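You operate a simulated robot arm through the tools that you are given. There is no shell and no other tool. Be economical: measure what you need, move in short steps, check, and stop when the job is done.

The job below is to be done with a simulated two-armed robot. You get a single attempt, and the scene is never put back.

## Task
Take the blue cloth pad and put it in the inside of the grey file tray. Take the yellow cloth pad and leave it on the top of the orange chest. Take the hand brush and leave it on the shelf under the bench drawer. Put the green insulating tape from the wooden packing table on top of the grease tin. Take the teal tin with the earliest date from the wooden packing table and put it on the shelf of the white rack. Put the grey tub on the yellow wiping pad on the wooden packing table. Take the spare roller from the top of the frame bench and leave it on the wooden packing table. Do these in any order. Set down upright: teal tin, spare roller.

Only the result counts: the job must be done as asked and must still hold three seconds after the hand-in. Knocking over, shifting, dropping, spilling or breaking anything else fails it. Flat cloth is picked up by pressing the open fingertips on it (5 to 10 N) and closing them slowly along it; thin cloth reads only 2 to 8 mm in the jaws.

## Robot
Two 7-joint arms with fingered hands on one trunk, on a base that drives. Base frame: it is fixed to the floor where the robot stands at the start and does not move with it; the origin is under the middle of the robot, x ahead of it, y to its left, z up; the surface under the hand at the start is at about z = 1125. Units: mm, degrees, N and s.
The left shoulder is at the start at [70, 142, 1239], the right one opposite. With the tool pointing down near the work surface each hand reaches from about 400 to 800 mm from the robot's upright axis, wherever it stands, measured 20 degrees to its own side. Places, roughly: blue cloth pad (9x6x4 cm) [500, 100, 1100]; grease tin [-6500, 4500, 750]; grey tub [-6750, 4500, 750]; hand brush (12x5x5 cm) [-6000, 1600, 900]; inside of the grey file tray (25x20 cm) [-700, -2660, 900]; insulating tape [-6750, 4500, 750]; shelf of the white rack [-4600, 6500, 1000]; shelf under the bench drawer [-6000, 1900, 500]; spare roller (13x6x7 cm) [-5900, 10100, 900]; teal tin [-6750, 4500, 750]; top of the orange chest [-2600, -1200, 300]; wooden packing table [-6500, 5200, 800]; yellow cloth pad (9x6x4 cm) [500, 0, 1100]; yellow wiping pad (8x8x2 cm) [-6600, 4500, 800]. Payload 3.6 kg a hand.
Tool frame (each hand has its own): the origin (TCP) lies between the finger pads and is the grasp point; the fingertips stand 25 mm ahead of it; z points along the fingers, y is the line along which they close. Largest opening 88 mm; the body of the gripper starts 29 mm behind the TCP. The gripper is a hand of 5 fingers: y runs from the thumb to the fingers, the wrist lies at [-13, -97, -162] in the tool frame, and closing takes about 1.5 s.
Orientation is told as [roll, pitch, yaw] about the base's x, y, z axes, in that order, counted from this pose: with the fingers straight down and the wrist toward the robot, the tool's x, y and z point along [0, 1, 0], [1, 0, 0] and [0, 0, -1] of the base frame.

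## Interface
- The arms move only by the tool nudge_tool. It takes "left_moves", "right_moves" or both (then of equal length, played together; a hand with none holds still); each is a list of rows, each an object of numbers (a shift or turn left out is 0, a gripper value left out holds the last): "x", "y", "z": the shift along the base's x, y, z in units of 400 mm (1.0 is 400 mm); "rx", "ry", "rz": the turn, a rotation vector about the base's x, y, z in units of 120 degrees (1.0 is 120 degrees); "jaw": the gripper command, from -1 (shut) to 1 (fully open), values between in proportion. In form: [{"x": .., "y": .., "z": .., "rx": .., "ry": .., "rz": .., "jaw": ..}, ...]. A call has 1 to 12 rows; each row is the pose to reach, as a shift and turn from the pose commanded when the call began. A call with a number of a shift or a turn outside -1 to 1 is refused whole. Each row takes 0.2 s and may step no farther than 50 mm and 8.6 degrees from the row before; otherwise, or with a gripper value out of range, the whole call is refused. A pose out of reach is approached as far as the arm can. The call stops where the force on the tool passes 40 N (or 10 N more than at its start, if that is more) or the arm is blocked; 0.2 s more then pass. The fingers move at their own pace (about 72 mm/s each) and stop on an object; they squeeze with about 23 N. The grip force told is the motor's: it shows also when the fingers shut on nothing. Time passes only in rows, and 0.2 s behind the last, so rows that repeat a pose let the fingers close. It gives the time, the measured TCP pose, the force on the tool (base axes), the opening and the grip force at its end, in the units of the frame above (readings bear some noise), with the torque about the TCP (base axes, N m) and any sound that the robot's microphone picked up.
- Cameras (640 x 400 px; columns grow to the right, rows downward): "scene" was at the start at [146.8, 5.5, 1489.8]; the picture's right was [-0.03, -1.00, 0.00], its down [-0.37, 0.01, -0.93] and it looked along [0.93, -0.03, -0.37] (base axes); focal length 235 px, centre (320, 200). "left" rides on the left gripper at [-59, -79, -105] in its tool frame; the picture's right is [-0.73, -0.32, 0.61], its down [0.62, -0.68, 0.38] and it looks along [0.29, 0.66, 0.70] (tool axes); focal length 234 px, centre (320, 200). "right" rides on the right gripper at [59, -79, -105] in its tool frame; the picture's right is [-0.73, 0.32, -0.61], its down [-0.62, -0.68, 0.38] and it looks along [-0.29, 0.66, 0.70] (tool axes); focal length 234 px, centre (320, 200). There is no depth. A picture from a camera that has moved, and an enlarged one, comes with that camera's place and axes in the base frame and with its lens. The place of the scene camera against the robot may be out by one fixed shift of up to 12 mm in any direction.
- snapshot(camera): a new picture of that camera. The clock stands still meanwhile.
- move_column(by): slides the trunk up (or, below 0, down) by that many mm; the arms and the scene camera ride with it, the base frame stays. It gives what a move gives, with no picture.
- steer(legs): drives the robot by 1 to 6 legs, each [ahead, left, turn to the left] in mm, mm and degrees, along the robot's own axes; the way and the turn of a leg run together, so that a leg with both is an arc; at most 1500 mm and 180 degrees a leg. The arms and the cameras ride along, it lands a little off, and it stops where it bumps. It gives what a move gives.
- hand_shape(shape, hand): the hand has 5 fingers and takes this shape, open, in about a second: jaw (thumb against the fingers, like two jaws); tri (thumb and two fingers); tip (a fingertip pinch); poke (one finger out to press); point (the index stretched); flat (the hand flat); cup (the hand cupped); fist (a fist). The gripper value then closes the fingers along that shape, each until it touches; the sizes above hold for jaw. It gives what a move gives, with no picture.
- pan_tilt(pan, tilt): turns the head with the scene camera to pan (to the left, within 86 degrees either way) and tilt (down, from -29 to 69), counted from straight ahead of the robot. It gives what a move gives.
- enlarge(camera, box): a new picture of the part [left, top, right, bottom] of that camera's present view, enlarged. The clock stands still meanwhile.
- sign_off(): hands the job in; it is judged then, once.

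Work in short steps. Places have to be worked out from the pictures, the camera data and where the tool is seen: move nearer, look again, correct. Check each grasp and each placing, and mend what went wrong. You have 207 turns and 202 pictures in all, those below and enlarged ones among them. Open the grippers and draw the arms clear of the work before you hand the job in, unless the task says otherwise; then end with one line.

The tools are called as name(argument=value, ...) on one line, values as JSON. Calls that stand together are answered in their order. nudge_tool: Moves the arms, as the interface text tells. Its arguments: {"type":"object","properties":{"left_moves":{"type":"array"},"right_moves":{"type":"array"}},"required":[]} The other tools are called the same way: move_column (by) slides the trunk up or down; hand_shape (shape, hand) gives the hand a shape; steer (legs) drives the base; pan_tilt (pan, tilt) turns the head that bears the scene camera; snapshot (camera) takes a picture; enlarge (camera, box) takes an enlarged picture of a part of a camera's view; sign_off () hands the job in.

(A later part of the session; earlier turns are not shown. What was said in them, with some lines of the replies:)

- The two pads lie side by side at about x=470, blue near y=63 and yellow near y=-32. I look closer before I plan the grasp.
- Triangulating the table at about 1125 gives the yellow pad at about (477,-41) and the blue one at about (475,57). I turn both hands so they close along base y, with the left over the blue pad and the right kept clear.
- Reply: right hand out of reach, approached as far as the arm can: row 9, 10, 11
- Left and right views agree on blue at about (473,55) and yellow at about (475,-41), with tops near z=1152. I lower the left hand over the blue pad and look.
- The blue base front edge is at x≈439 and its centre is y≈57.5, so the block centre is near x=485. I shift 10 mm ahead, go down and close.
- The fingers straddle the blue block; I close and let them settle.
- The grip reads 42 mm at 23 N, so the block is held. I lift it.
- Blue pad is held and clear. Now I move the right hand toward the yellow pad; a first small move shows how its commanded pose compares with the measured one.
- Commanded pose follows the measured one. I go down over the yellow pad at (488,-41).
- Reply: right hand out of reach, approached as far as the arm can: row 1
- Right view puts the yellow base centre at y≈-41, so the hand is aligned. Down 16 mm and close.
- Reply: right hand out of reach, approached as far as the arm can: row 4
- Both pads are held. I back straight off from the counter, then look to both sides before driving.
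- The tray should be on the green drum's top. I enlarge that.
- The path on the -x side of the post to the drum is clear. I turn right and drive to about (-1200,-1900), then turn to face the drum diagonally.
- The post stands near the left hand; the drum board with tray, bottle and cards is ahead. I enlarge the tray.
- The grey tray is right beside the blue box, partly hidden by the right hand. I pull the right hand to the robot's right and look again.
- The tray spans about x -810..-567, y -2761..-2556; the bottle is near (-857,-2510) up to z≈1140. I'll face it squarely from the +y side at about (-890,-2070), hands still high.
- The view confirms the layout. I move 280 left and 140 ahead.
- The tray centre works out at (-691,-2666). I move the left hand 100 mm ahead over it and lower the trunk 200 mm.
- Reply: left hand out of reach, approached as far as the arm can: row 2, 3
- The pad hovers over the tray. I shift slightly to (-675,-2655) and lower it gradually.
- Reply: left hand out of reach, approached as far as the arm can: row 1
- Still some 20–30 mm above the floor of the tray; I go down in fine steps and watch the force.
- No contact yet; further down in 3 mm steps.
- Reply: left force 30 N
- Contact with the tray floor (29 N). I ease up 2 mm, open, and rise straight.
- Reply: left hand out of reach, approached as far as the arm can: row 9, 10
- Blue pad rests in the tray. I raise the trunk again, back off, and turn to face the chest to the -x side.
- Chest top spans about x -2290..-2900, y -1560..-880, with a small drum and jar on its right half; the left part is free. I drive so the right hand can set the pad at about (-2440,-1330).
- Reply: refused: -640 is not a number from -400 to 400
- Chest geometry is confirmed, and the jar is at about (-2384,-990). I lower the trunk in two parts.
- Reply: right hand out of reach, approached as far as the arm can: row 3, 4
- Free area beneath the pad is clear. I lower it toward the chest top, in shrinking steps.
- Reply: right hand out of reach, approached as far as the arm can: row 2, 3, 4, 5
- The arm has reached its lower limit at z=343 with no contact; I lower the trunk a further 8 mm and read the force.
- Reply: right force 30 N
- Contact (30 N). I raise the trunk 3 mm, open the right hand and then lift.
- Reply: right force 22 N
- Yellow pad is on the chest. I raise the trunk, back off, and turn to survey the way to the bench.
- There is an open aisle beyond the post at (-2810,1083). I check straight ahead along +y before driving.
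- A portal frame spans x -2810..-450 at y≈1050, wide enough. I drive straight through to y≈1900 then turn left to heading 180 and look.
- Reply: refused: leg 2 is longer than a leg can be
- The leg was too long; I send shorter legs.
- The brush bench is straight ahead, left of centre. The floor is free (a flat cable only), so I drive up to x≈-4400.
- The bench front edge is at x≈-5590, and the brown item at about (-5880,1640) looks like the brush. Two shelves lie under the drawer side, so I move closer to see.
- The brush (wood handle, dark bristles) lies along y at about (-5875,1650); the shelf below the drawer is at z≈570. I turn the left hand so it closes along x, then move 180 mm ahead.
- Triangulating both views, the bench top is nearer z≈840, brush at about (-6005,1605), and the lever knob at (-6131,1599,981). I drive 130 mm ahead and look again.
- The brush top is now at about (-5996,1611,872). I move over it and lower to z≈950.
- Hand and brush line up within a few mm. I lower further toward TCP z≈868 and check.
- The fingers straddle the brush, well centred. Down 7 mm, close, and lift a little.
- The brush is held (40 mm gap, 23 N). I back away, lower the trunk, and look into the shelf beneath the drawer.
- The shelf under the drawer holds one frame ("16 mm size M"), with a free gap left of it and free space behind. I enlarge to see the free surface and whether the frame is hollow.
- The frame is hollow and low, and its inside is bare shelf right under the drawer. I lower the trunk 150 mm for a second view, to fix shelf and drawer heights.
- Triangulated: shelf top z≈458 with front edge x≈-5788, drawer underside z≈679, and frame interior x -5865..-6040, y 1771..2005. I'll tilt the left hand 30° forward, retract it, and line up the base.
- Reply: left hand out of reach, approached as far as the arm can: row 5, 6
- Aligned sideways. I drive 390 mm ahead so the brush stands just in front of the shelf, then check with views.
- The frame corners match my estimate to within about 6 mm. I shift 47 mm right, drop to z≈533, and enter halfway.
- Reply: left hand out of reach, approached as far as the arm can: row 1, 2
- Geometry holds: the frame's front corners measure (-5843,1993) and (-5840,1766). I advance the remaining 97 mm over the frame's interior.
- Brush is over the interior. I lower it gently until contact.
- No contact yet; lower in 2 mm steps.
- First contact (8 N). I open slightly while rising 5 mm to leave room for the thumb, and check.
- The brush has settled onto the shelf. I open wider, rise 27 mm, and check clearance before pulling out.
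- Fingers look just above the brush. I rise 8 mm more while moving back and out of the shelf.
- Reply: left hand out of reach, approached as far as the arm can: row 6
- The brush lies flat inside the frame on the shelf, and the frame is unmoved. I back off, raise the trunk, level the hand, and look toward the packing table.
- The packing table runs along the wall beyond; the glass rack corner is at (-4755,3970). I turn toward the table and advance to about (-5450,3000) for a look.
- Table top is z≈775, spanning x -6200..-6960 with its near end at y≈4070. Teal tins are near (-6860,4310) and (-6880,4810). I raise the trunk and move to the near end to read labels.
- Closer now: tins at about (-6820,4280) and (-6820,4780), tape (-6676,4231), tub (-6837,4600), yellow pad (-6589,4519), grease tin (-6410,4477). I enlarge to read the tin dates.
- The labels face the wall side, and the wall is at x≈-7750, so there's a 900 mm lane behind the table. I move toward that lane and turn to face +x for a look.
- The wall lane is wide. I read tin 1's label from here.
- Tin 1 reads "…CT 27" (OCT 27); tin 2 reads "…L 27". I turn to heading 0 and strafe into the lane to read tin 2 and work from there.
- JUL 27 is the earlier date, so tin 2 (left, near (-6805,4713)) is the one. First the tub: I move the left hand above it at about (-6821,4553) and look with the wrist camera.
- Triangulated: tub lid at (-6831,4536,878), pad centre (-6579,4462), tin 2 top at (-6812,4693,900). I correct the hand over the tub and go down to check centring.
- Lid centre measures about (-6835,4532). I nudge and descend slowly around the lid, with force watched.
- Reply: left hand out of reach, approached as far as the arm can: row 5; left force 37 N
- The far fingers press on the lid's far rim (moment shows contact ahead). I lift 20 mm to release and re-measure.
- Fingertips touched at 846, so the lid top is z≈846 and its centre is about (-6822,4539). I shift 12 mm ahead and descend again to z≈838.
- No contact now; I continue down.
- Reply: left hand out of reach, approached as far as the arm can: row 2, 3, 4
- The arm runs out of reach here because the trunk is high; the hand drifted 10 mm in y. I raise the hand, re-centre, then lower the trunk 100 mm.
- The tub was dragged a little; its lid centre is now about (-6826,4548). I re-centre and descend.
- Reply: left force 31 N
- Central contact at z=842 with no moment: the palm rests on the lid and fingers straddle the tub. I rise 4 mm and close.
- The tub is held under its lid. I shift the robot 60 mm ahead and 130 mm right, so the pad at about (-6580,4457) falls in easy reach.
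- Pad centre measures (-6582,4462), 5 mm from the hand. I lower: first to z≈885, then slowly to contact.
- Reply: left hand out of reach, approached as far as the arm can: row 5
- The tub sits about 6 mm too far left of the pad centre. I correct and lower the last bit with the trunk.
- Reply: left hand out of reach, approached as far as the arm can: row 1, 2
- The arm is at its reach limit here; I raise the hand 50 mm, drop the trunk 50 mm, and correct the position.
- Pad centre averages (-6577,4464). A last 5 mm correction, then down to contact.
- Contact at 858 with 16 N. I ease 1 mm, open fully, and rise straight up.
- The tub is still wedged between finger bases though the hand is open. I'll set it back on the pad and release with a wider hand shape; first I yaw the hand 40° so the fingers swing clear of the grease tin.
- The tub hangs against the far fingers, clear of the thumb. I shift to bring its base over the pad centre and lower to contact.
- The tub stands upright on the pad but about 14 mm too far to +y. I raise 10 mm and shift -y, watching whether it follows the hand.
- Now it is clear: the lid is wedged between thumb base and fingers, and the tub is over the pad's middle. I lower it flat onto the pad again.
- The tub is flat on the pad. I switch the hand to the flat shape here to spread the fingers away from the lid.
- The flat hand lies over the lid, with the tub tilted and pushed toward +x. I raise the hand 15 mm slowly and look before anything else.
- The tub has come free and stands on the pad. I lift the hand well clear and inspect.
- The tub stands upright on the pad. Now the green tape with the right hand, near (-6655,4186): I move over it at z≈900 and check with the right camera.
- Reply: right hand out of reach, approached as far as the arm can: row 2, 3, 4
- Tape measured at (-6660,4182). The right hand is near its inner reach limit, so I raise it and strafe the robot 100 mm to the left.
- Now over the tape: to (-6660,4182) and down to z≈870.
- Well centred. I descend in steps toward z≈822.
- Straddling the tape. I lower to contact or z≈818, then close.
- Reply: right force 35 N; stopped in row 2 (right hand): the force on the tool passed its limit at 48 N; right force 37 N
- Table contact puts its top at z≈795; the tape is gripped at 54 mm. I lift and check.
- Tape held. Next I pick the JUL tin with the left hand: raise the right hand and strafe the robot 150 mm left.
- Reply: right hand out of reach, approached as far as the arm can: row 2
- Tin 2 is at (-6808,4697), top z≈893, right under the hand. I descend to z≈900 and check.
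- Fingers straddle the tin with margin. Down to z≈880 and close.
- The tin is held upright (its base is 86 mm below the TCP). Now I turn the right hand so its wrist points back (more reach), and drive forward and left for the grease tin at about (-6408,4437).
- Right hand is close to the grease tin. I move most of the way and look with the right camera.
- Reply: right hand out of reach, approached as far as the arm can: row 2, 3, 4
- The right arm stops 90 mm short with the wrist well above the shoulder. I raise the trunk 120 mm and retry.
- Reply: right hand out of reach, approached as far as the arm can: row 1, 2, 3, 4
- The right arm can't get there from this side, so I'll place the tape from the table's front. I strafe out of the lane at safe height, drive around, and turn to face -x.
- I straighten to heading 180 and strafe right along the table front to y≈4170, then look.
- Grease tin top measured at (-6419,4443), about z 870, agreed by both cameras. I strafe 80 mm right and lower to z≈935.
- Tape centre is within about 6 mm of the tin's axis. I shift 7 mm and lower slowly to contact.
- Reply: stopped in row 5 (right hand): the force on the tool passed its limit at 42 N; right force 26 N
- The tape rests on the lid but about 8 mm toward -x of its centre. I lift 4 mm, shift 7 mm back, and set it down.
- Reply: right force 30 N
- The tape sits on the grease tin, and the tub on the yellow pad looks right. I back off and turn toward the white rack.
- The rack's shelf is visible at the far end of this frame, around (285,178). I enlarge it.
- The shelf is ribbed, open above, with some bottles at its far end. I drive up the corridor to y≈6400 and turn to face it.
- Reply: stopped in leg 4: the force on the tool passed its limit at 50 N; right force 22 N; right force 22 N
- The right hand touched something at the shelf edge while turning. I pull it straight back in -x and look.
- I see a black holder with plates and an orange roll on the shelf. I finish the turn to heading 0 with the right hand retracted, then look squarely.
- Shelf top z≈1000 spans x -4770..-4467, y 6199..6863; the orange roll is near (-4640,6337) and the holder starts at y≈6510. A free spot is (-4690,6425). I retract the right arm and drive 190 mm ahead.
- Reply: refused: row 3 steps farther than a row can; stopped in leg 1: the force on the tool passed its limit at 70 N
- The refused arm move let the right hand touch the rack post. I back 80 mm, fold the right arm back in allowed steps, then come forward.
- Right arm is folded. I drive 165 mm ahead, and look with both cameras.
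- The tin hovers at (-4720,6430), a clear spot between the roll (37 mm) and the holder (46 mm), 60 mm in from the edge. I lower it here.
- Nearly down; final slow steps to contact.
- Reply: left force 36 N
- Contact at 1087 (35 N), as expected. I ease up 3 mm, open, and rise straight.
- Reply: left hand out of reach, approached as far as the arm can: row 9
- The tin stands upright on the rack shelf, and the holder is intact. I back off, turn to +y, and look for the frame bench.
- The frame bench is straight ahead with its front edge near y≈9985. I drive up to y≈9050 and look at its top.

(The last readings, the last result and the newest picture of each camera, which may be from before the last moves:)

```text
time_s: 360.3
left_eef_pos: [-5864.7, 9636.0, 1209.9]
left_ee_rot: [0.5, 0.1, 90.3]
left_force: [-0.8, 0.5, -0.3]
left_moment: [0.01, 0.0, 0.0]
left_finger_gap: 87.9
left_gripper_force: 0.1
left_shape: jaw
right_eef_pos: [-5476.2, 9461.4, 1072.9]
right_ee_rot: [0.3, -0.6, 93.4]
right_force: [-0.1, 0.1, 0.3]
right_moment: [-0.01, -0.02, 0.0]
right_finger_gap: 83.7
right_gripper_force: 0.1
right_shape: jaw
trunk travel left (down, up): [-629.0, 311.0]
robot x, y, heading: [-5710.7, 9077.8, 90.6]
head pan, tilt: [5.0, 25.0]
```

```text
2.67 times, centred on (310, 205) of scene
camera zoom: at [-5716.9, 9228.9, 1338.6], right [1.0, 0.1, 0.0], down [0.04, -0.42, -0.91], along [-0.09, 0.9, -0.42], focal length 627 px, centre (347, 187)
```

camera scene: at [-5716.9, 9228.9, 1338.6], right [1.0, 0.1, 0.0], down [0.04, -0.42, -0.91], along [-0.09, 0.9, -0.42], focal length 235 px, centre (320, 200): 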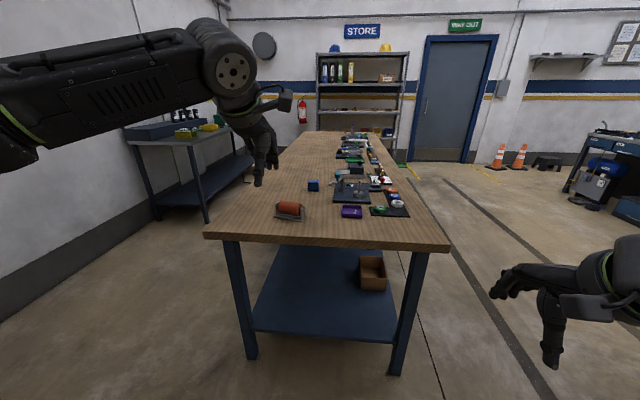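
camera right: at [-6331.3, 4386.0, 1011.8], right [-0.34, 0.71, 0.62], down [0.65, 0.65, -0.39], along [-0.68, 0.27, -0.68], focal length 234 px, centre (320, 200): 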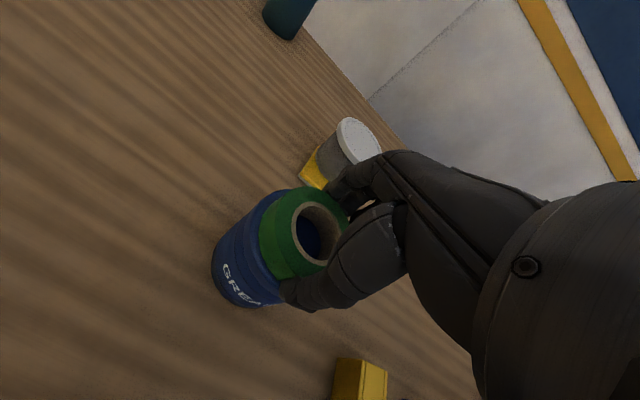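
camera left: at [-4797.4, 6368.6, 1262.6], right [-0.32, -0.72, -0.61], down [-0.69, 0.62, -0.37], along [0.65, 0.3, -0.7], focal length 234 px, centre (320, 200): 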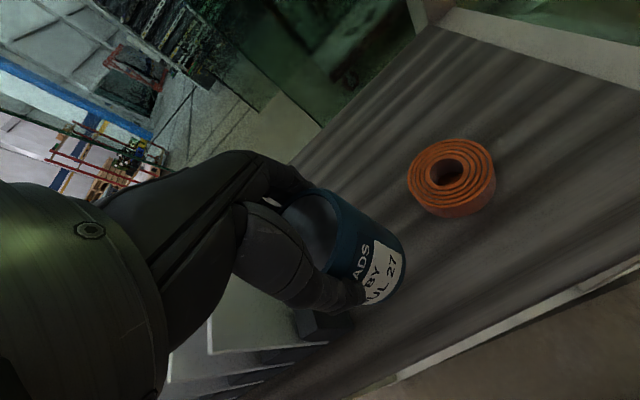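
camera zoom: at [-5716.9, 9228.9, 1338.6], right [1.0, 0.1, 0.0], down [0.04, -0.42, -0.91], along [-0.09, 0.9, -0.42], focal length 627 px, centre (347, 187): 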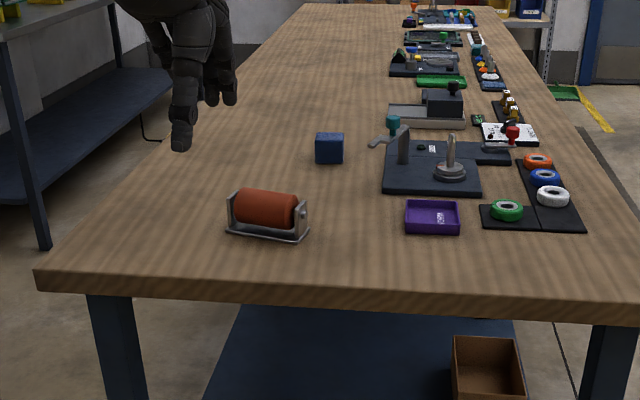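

The spare roller (orange cylinder in a metal bracket) is near (-5931,10080) at the front left of the bench. I drive 420 mm ahead and lower the trunk 80 mm.

steer(legs=[[420, 0, 0]])

move_column(by=-100)

pan_tilt(pan=15, tilt=42)

snapshot(camera="left")

snapshot(camera="scene")

```text
time_s: 362.9
left_eef_pos: [-5869.6, 10061.9, 1210.9]
left_ee_rot: [0.6, 0.1, 90.3]
left_force: [0.6, 0.3, 0.2]
left_moment: [-0.03, 0.03, -0.01]
left_finger_gap: 88.2
left_gripper_force: 0.1
left_shape: jaw
right_eef_pos: [-5482.5, 9887.3, 1073.0]
right_ee_rot: [0.1, -0.6, 93.5]
right_force: [-0.7, -0.4, 0.3]
right_moment: [0.04, 0.03, -0.04]
right_finger_gap: 83.6
right_gripper_force: 0.0
right_shape: jaw
trunk travel left (down, up): [-629.0, 311.0]
robot x, y, heading: [-5717.7, 9502.7, 90.7]
head pan, tilt: [5.0, 25.0]
```

```text
time_s: 364.3
left_eef_pos: [-5870.0, 10062.2, 1109.5]
left_ee_rot: [0.6, 0.1, 90.3]
left_force: [-0.3, 0.5, -0.3]
left_moment: [-0.02, 0.02, 0.01]
left_finger_gap: 88.1
left_gripper_force: 0.1
left_shape: jaw
right_eef_pos: [-5481.8, 9887.5, 973.7]
right_ee_rot: [0.2, -0.6, 93.5]
right_force: [0.0, 0.3, 0.5]
right_moment: [-0.01, -0.01, 0.01]
right_finger_gap: 83.5
right_gripper_force: 0.0
right_shape: jaw
trunk travel left (down, up): [-529.0, 411.0]
robot x, y, heading: [-5716.9, 9503.9, 90.8]
head pan, tilt: [5.0, 25.0]
```

```text
time_s: 365.1
left_eef_pos: [-5869.7, 10062.5, 1110.1]
left_ee_rot: [0.6, 0.0, 90.3]
left_force: [-0.3, 0.8, -0.1]
left_moment: [-0.01, 0.0, 0.03]
left_finger_gap: 87.9
left_gripper_force: 0.0
left_shape: jaw
right_eef_pos: [-5481.9, 9887.1, 973.7]
right_ee_rot: [0.3, -0.5, 93.6]
right_force: [0.6, -0.3, -0.1]
right_moment: [0.01, 0.02, 0.0]
right_finger_gap: 83.4
right_gripper_force: 0.1
right_shape: jaw
trunk travel left (down, up): [-529.0, 411.0]
robot x, y, heading: [-5715.1, 9505.4, 90.8]
head pan, tilt: [15.0, 42.0]
```

```text
36 pictures are left
camera left: at [-5809.9, 9983.4, 1215.5], right [0.72, -0.32, -0.61], down [-0.62, -0.69, -0.38], along [-0.3, 0.65, -0.69], focal length 234 px, centre (320, 200)
```

left: 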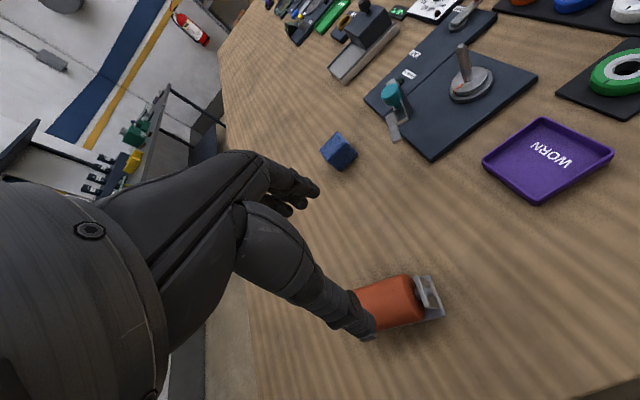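

```text
35 pictures are left
camera scene: at [-5735.7, 9643.7, 1212.4], right [0.96, 0.27, 0.0], down [0.18, -0.64, -0.74], along [-0.2, 0.72, -0.67], focal length 235 px, centre (320, 200)
```

scene: 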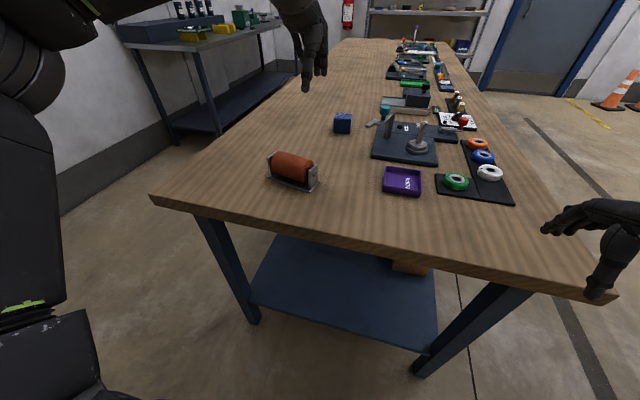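

The roller centre works out at about (-5915,10048), its axis turned roughly -10° from x. I enlarge to fix its yaw.

enlarge(camera="scene", box=[240, 135, 340, 210])

```text
5.33 times, centred on (290, 172) of scene
camera zoom: at [-5735.7, 9643.7, 1212.4], right [0.96, 0.27, 0.0], down [0.18, -0.64, -0.74], along [-0.2, 0.72, -0.67], focal length 1254 px, centre (480, 347)
```

zoom: 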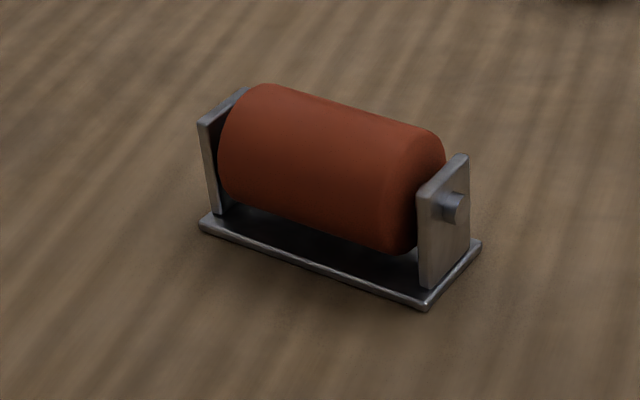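

Base plate runs from (-5975,10040) to (-5865,10018), a yaw of -12°, with centre near (-5916,10050). I align the hand above it and descend to z≈985 for another look.

nudge_tool(left_moves=[{"x": -0.06, "y": -0.015, "rz": -0.05, "z": -0.05}, {"x": -0.115, "y": -0.03, "rz": -0.1, "z": -0.12}, {"x": -0.115, "y": -0.03, "rz": -0.1, "z": -0.22}, {"x": -0.115, "y": -0.03, "rz": -0.1, "z": -0.31}])

snapshot(camera="left")

enlarge(camera="scene", box=[220, 100, 360, 210])

```text
time_s: 366.1
left_eef_pos: [-5916.0, 10049.3, 984.8]
left_ee_rot: [0.6, 0.2, 78.4]
left_force: [0.6, -0.4, 1.0]
left_moment: [0.02, -0.03, 0.0]
left_finger_gap: 88.0
left_gripper_force: 0.2
left_shape: jaw
right_eef_pos: [-5482.0, 9886.9, 973.9]
right_ee_rot: [0.1, -0.6, 93.5]
right_force: [-0.8, 0.3, 1.0]
right_moment: [0.0, -0.04, 0.03]
right_finger_gap: 83.5
right_gripper_force: 0.0
right_shape: jaw
trunk travel left (down, up): [-529.0, 411.0]
robot x, y, heading: [-5714.4, 9505.5, 90.8]
head pan, tilt: [15.0, 42.0]
```

```text
33 pictures are left
camera left: at [-5874.3, 9960.1, 1089.2], right [0.64, -0.46, -0.61], down [-0.75, -0.54, -0.38], along [-0.16, 0.7, -0.69], focal length 234 px, centre (320, 200)
```

left: 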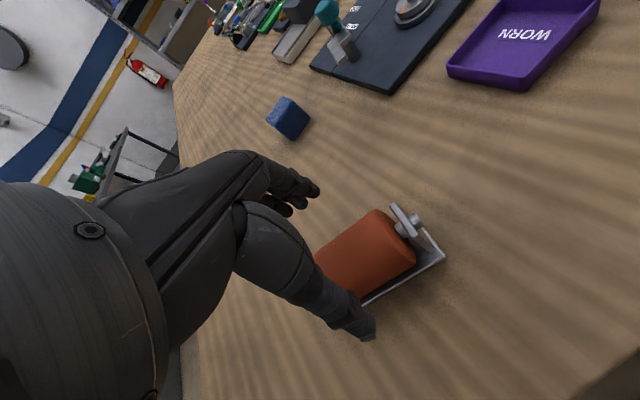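

```text
3.64 times, centred on (290, 155) of scene
camera zoom: at [-5736.3, 9643.9, 1212.3], right [0.96, 0.27, 0.0], down [0.18, -0.64, -0.74], along [-0.2, 0.71, -0.67], focal length 855 px, centre (429, 364)
```

zoom: 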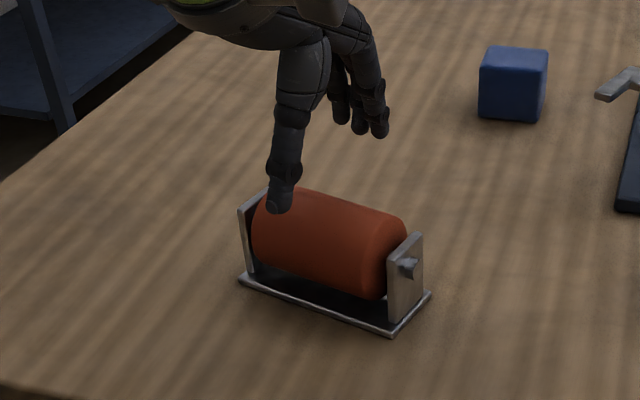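

Centre from the wrist view is about (-5924,10055). I shift slightly and descend to z≈940.

nudge_tool(left_moves=[{"x": -0.015, "y": 0.012, "z": -0.04}, {"x": -0.015, "y": 0.012, "z": -0.08}, {"x": -0.015, "y": 0.012, "z": -0.11}])

snapshot(camera="left")

enlarge(camera="scene", box=[220, 100, 360, 210])

```text
time_s: 366.9
left_eef_pos: [-5921.5, 10055.1, 941.5]
left_ee_rot: [0.6, 0.2, 78.3]
left_force: [0.1, -0.5, 0.2]
left_moment: [0.04, -0.03, -0.01]
left_finger_gap: 87.6
left_gripper_force: 0.1
left_shape: jaw
right_eef_pos: [-5481.9, 9887.9, 973.7]
right_ee_rot: [0.3, -0.6, 93.5]
right_force: [0.7, -0.2, -0.5]
right_moment: [-0.03, 0.01, 0.03]
right_finger_gap: 83.2
right_gripper_force: 0.0
right_shape: jaw
trunk travel left (down, up): [-529.0, 411.0]
robot x, y, heading: [-5715.2, 9505.0, 90.6]
head pan, tilt: [15.0, 42.0]
```

```text
31 pictures are left
camera left: at [-5879.4, 9965.2, 1046.7], right [0.64, -0.46, -0.61], down [-0.75, -0.54, -0.38], along [-0.16, 0.7, -0.69], focal length 234 px, centre (320, 200)
```

left: 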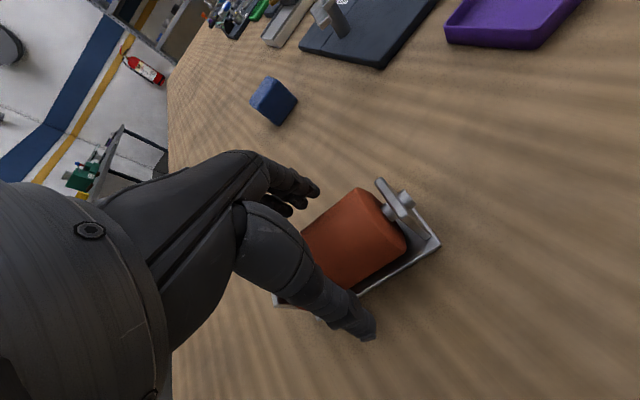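

```text
3.64 times, centred on (290, 155) of scene
camera zoom: at [-5735.9, 9643.8, 1212.3], right [0.96, 0.27, 0.0], down [0.18, -0.64, -0.74], along [-0.2, 0.72, -0.67], focal length 855 px, centre (429, 364)
```

zoom: 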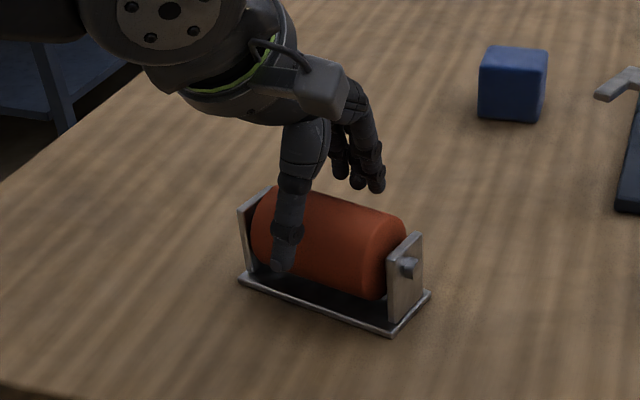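

Thumb and fingers bracket the barrel. I descend 12 mm more with force watch and close.

nudge_tool(left_moves=[{"x": 0.012, "y": -0.003, "z": -0.012}, {"x": 0.015, "y": -0.003, "z": -0.025}, {"x": 0.015, "y": -0.003, "z": -0.035}])

nudge_tool(left_moves=[{"jaw": 0.6}, {"jaw": 0.3}, {"jaw": 0.0}, {"jaw": -1}, {"jaw": -1}, {"jaw": -1}, {"jaw": -1}])

snapshot(camera="left")

enlarge(camera="scene", box=[220, 100, 360, 210])

```text
time_s: 367.7
left_eef_pos: [-5916.0, 10052.7, 927.8]
left_ee_rot: [0.6, 0.1, 78.5]
left_force: [-0.6, -0.1, -0.6]
left_moment: [-0.01, -0.03, 0.0]
left_finger_gap: 87.6
left_gripper_force: 0.1
left_shape: jaw
right_eef_pos: [-5481.7, 9886.7, 973.3]
right_ee_rot: [0.2, -0.6, 93.5]
right_force: [0.7, -0.3, 0.3]
right_moment: [-0.01, -0.02, -0.01]
right_finger_gap: 83.4
right_gripper_force: 0.0
right_shape: jaw
trunk travel left (down, up): [-529.0, 411.0]
robot x, y, heading: [-5715.0, 9500.4, 90.8]
head pan, tilt: [15.0, 42.0]
```

```text
time_s: 369.3
left_eef_pos: [-5915.4, 10053.4, 927.6]
left_ee_rot: [0.6, 0.1, 78.5]
left_force: [0.5, 0.2, 1.7]
left_moment: [-0.08, -0.01, -0.12]
left_finger_gap: 47.0
left_gripper_force: 23.5
left_shape: jaw
right_eef_pos: [-5482.2, 9887.0, 973.4]
right_ee_rot: [0.3, -0.5, 93.5]
right_force: [0.0, 0.1, -0.2]
right_moment: [0.01, -0.02, -0.03]
right_finger_gap: 83.5
right_gripper_force: 0.1
right_shape: jaw
trunk travel left (down, up): [-529.0, 411.0]
robot x, y, heading: [-5717.2, 9507.3, 90.9]
head pan, tilt: [15.0, 42.0]
```

```text
29 pictures are left
camera left: at [-5873.3, 9964.0, 1033.6], right [0.64, -0.46, -0.61], down [-0.75, -0.54, -0.38], along [-0.16, 0.7, -0.69], focal length 234 px, centre (320, 200)
```

left: 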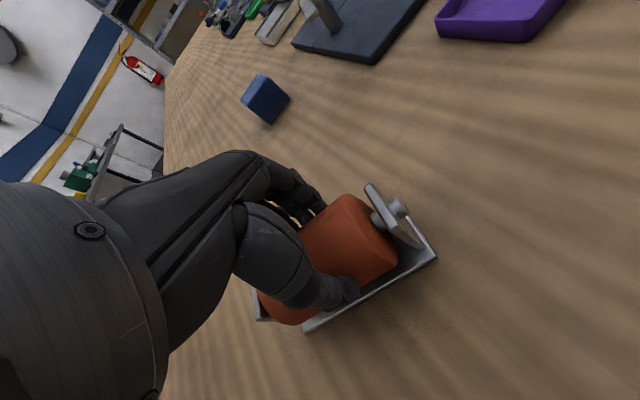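

```text
3.64 times, centred on (290, 155) of scene
camera zoom: at [-5735.8, 9643.2, 1212.3], right [0.96, 0.27, 0.0], down [0.18, -0.64, -0.74], along [-0.2, 0.72, -0.67], focal length 855 px, centre (429, 364)
```

zoom: 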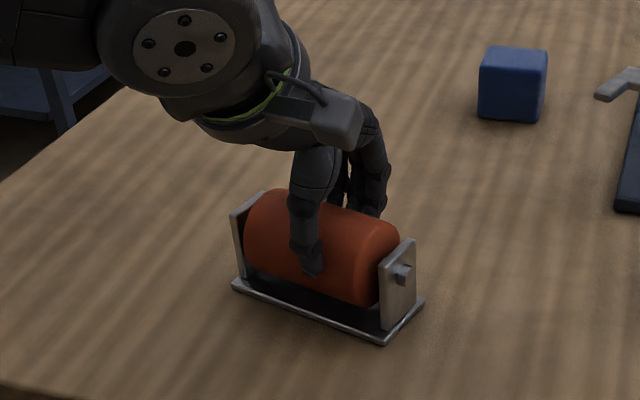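

The barrel is gripped at mid-length (47 mm, 23 N). I lift and check that the bracket stays level.

nudge_tool(left_moves=[{"z": 0.02}, {"z": 0.05}, {"z": 0.1}, {"z": 0.18}, {"z": 0.28}, {"z": 0.38}])

enlarge(camera="scene", box=[220, 40, 360, 190])

```text
time_s: 370.7
left_eef_pos: [-5916.3, 10053.8, 1080.3]
left_ee_rot: [0.7, 0.2, 78.4]
left_force: [0.5, 0.4, -3.5]
left_moment: [0.0, -0.05, -0.01]
left_finger_gap: 46.3
left_gripper_force: 22.7
left_shape: jaw
right_eef_pos: [-5480.5, 9886.6, 972.2]
right_ee_rot: [0.2, -0.5, 93.5]
right_force: [0.5, 0.3, 0.7]
right_moment: [-0.02, -0.01, 0.01]
right_finger_gap: 83.4
right_gripper_force: 0.0
right_shape: jaw
trunk travel left (down, up): [-529.0, 411.0]
robot x, y, heading: [-5715.9, 9505.7, 90.7]
head pan, tilt: [15.0, 42.0]
```

```text
2.67 times, centred on (290, 115) of scene
camera zoom: at [-5735.4, 9643.7, 1212.3], right [0.96, 0.27, 0.0], down [0.18, -0.64, -0.74], along [-0.2, 0.72, -0.67], focal length 627 px, centre (400, 427)
```

zoom: 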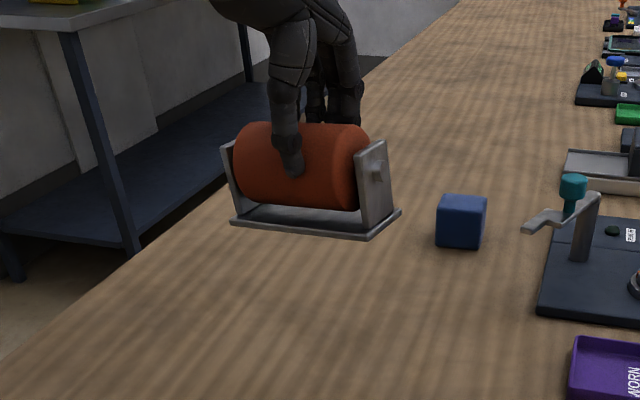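

The roller hangs level in the grip. I raise the trunk 100 mm, back down the corridor to y≈4370, and turn to face the packing table.

move_column(by=100)

steer(legs=[[-1285, -40, 0], [-1285, -40, 0], [-1285, -40, 0], [-1285, -60, 0], [0, 0, 89]])

pan_tilt(pan=5, tilt=35)

snapshot(camera="scene")

```text
time_s: 372.0
left_eef_pos: [-5917.7, 10053.5, 1179.8]
left_ee_rot: [0.6, 0.2, 78.4]
left_force: [-0.2, 0.6, -4.6]
left_moment: [-0.03, -0.06, -0.01]
left_finger_gap: 46.1
left_gripper_force: 22.9
left_shape: jaw
right_eef_pos: [-5482.4, 9889.8, 1073.2]
right_ee_rot: [0.2, -0.4, 93.5]
right_force: [-0.3, 0.1, -1.1]
right_moment: [0.02, -0.01, 0.04]
right_finger_gap: 83.6
right_gripper_force: 0.1
right_shape: jaw
trunk travel left (down, up): [-629.0, 311.0]
robot x, y, heading: [-5716.2, 9504.7, 90.6]
head pan, tilt: [15.0, 42.0]
```

```text
time_s: 400.5
left_eef_pos: [-6213.1, 4186.7, 1179.0]
left_ee_rot: [0.6, 0.2, 165.5]
left_force: [-0.5, 0.2, -4.6]
left_moment: [0.05, -0.03, 0.03]
left_finger_gap: 45.7
left_gripper_force: 22.7
left_shape: jaw
right_eef_pos: [-6026.3, 4611.6, 1072.5]
right_ee_rot: [0.2, -0.6, -179.5]
right_force: [0.3, -0.6, 0.2]
right_moment: [-0.02, -0.01, 0.01]
right_finger_gap: 83.1
right_gripper_force: 0.1
right_shape: jaw
trunk travel left (down, up): [-629.0, 311.0]
robot x, y, heading: [-5653.4, 4357.9, 177.6]
head pan, tilt: [15.0, 42.0]
```

```text
time_s: 401.2
left_eef_pos: [-6215.9, 4185.8, 1179.7]
left_ee_rot: [0.5, 0.2, 165.5]
left_force: [-0.2, 0.0, -2.9]
left_moment: [0.03, 0.0, -0.03]
left_finger_gap: 46.1
left_gripper_force: 23.0
left_shape: jaw
right_eef_pos: [-6025.3, 4610.9, 1073.2]
right_ee_rot: [0.1, -0.6, -179.4]
right_force: [-0.6, -0.5, -0.2]
right_moment: [0.03, 0.02, -0.03]
right_finger_gap: 83.5
right_gripper_force: 0.0
right_shape: jaw
trunk travel left (down, up): [-629.0, 311.0]
robot x, y, heading: [-5657.0, 4355.2, 177.4]
head pan, tilt: [5.0, 35.0]
```

```text
26 pictures are left
camera scene: at [-5790.4, 4363.2, 1322.7], right [-0.05, 1.0, 0.0], down [0.57, 0.03, -0.82], along [-0.82, -0.04, -0.57], focal length 235 px, centre (320, 200)
```

scene: 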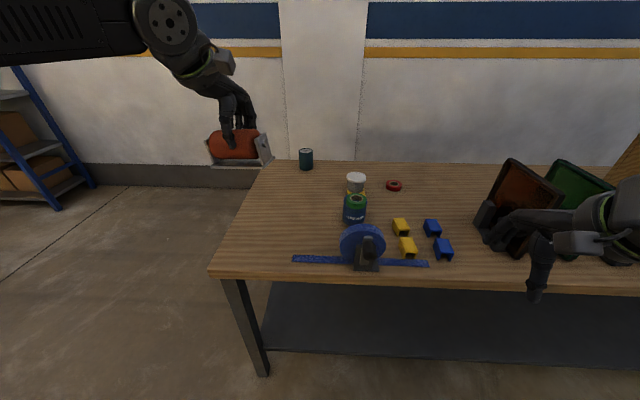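

The near-end of the table around (-6420,4150) is free. I drive 160 mm ahead, move the roller over it, and lower part way.

steer(legs=[[160, 0, 2]])

nudge_tool(left_moves=[{"z": -0.1}, {"z": -0.2}, {"z": -0.3}, {"z": -0.4}, {"z": -0.5}])

snapshot(camera="scene")

snapshot(camera="left")

```text
time_s: 402.7
left_eef_pos: [-6366.1, 4170.7, 1179.8]
left_ee_rot: [0.6, 0.1, 167.2]
left_force: [0.7, -0.1, -3.4]
left_moment: [0.02, 0.0, 0.02]
left_finger_gap: 45.8
left_gripper_force: 23.5
left_shape: jaw
right_eef_pos: [-6192.2, 4601.4, 1073.0]
right_ee_rot: [0.1, -0.6, -177.5]
right_force: [0.1, 1.0, 0.1]
right_moment: [0.0, 0.01, 0.02]
right_finger_gap: 83.4
right_gripper_force: 0.0
right_shape: jaw
trunk travel left (down, up): [-629.0, 311.0]
robot x, y, heading: [-5810.0, 4361.8, 179.9]
head pan, tilt: [5.0, 35.0]
```

```text
time_s: 403.9
left_eef_pos: [-6368.0, 4170.8, 978.8]
left_ee_rot: [0.6, 0.2, 167.3]
left_force: [-0.5, -0.3, -3.4]
left_moment: [0.06, -0.01, -0.02]
left_finger_gap: 45.8
left_gripper_force: 23.3
left_shape: jaw
right_eef_pos: [-6193.9, 4601.6, 1073.2]
right_ee_rot: [0.0, -0.5, -177.5]
right_force: [-0.3, -0.2, -0.6]
right_moment: [-0.03, -0.05, -0.02]
right_finger_gap: 83.2
right_gripper_force: 0.0
right_shape: jaw
trunk travel left (down, up): [-629.0, 311.0]
robot x, y, heading: [-5812.5, 4363.2, 179.7]
head pan, tilt: [5.0, 35.0]
```

```text
25 pictures are left
camera scene: at [-5950.0, 4362.0, 1322.6], right [-0.08, 1.0, 0.0], down [0.57, 0.05, -0.82], along [-0.82, -0.07, -0.57], focal length 235 px, centre (320, 200)
```

scene: 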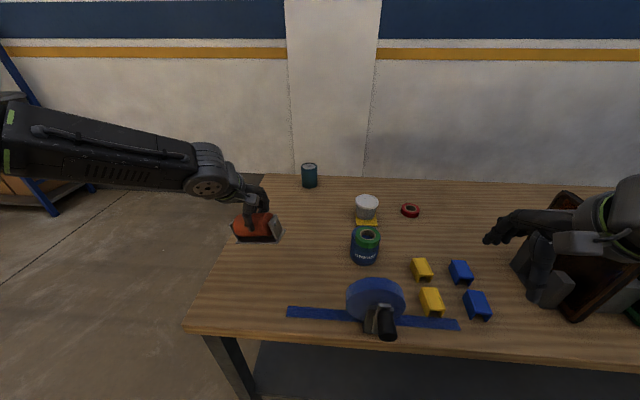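

```text
24 pictures are left
camera left: at [-6278.2, 4212.1, 1085.1], right [0.48, 0.63, -0.61], down [0.53, -0.76, -0.37], along [-0.7, -0.15, -0.7], focal length 234 px, centre (320, 200)
```

left: 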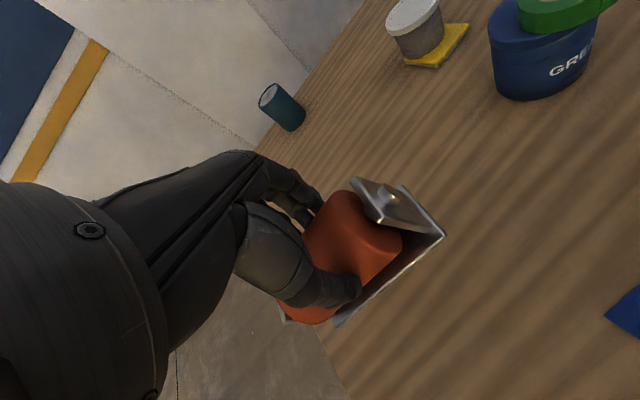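

Roller is over the free area, about 70 mm from the table end. I shift 30 mm inward and lower to z≈885.

nudge_tool(left_moves=[{"x": -0.04, "y": 0.04, "z": -0.05}, {"x": -0.08, "y": 0.075, "z": -0.1}, {"x": -0.08, "y": 0.075, "z": -0.18}, {"x": -0.08, "y": 0.075, "z": -0.23}])

enlarge(camera="scene", box=[200, 170, 400, 320])

```text
time_s: 404.9
left_eef_pos: [-6400.2, 4200.6, 886.6]
left_ee_rot: [0.6, 0.1, 167.3]
left_force: [0.4, 0.2, -2.0]
left_moment: [-0.04, 0.05, -0.02]
left_finger_gap: 45.6
left_gripper_force: 23.1
left_shape: jaw
right_eef_pos: [-6192.5, 4602.5, 1072.6]
right_ee_rot: [0.2, -0.5, -177.5]
right_force: [-0.3, 0.0, 0.3]
right_moment: [-0.02, 0.03, 0.0]
right_finger_gap: 83.4
right_gripper_force: 0.1
right_shape: jaw
trunk travel left (down, up): [-629.0, 311.0]
robot x, y, heading: [-5813.0, 4357.3, 179.8]
head pan, tilt: [5.0, 35.0]
```

```text
2.67 times, centred on (300, 245) of scene
camera zoom: at [-5949.0, 4362.7, 1322.8], right [-0.08, 1.0, 0.0], down [0.57, 0.05, -0.82], along [-0.82, -0.07, -0.57], focal length 627 px, centre (373, 80)
```

zoom: 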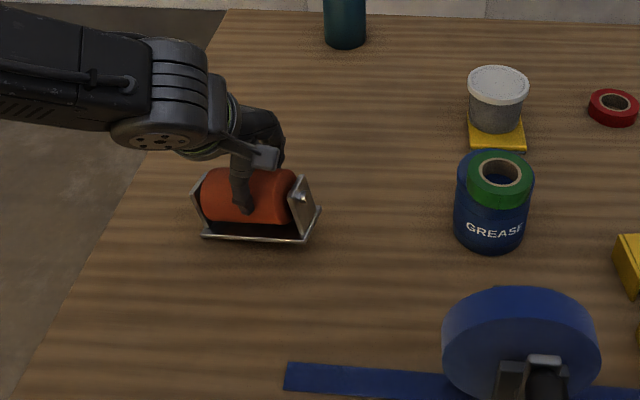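

All clear beneath. I lower in small steps to contact.

nudge_tool(left_moves=[{"z": -0.025}, {"z": -0.045}, {"z": -0.06}, {"z": -0.07}, {"z": -0.08}, {"z": -0.09}])

```text
time_s: 405.8
left_eef_pos: [-6398.6, 4203.0, 869.9]
left_ee_rot: [0.5, -0.9, 167.2]
left_force: [7.1, -2.1, 28.1]
left_moment: [-0.11, 0.14, -0.01]
left_finger_gap: 45.8
left_gripper_force: 23.0
left_shape: jaw
right_eef_pos: [-6189.1, 4602.1, 1075.3]
right_ee_rot: [0.2, -0.7, -177.4]
right_force: [0.6, 0.3, -0.1]
right_moment: [0.0, 0.0, 0.0]
right_finger_gap: 83.4
right_gripper_force: 0.1
right_shape: jaw
trunk travel left (down, up): [-629.0, 311.0]
robot x, y, heading: [-5814.9, 4361.8, 179.7]
head pan, tilt: [5.0, 35.0]
stopped in row 4 (left hand): the force on the tool passed its limit at 43 N (the readings are from after the stop); the commanded pose is now the measured one
```

Firm flat contact at 870 (43 N). I ease up 3 mm, open slowly, and rise.

nudge_tool(left_moves=[{"z": 0.007}, {"z": 0.007, "jaw": 0.1}, {"z": 0.007, "jaw": 0.4}, {"z": 0.007, "jaw": 0.8}, {"z": 0.007, "jaw": 1}, {"z": 0.03}, {"z": 0.06}, {"z": 0.14}, {"z": 0.25}, {"z": 0.36}])

enlarge(camera="scene", box=[200, 170, 400, 320])

```text
time_s: 408.0
left_eef_pos: [-6398.4, 4199.3, 1008.0]
left_ee_rot: [0.6, -0.2, 167.2]
left_force: [-0.5, 0.3, -0.2]
left_moment: [-0.02, 0.02, 0.01]
left_finger_gap: 87.7
left_gripper_force: 0.1
left_shape: jaw
right_eef_pos: [-6191.1, 4602.7, 1073.2]
right_ee_rot: [0.2, -0.6, -177.6]
right_force: [0.3, -0.3, -0.7]
right_moment: [0.0, -0.01, 0.03]
right_finger_gap: 83.4
right_gripper_force: 0.1
right_shape: jaw
trunk travel left (down, up): [-629.0, 311.0]
robot x, y, heading: [-5814.9, 4361.3, 179.8]
head pan, tilt: [5.0, 35.0]
```

```text
2.67 times, centred on (300, 245) of scene
camera zoom: at [-5947.2, 4362.3, 1322.9], right [-0.08, 1.0, 0.0], down [0.57, 0.05, -0.82], along [-0.82, -0.07, -0.57], focal length 627 px, centre (373, 80)
```

zoom: 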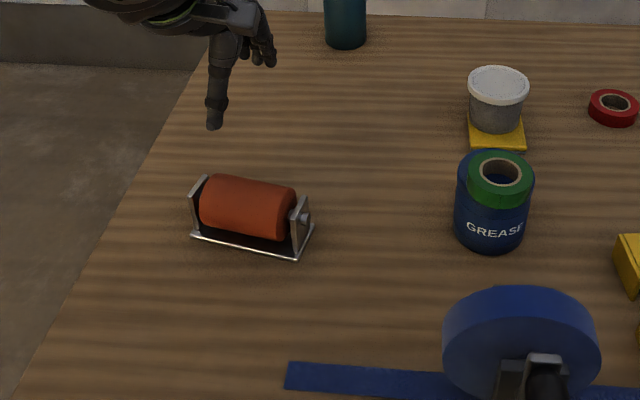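

The roller stands upright on the table; tape, tub and pad are in place. I back the robot clear with both hands open.

steer(legs=[[-350, 0, 0]])

snapshot(camera="scene")

```text
time_s: 410.3
left_eef_pos: [-6052.3, 4198.9, 1008.9]
left_ee_rot: [0.6, -0.3, 167.0]
left_force: [-0.2, 0.1, 0.5]
left_moment: [0.01, -0.02, -0.01]
left_finger_gap: 87.7
left_gripper_force: 0.1
left_shape: jaw
right_eef_pos: [-5843.4, 4601.6, 1073.4]
right_ee_rot: [0.3, -0.6, -177.8]
right_force: [0.1, 0.1, -0.3]
right_moment: [-0.02, 0.0, 0.02]
right_finger_gap: 83.3
right_gripper_force: 0.1
right_shape: jaw
trunk travel left (down, up): [-629.0, 311.0]
robot x, y, heading: [-5467.2, 4359.1, 179.1]
head pan, tilt: [5.0, 35.0]
```

```text
21 pictures are left
camera scene: at [-5600.0, 4360.3, 1322.8], right [-0.08, 1.0, 0.0], down [0.57, 0.04, -0.82], along [-0.82, -0.06, -0.57], focal length 235 px, centre (320, 200)
```

scene: 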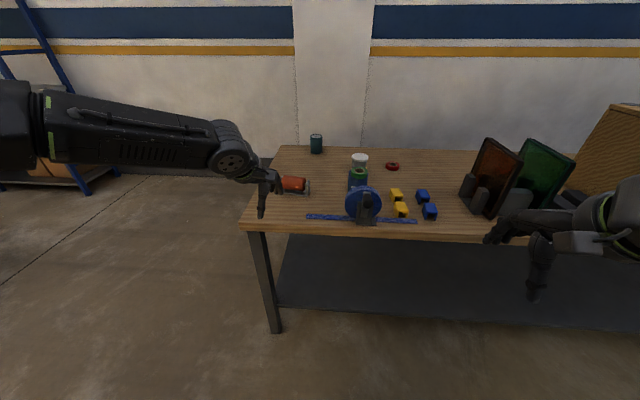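

Everything is in place, both hands are open, and the robot is clear of the table. I hand in the job.

sign_off()

```text
The job is handed in.
```

All seven items were placed as asked and the job is handed in; the right hand bumped the white rack twice on the way (50 N and 70 N), and the last views showed nothing there knocked over or visibly moved.
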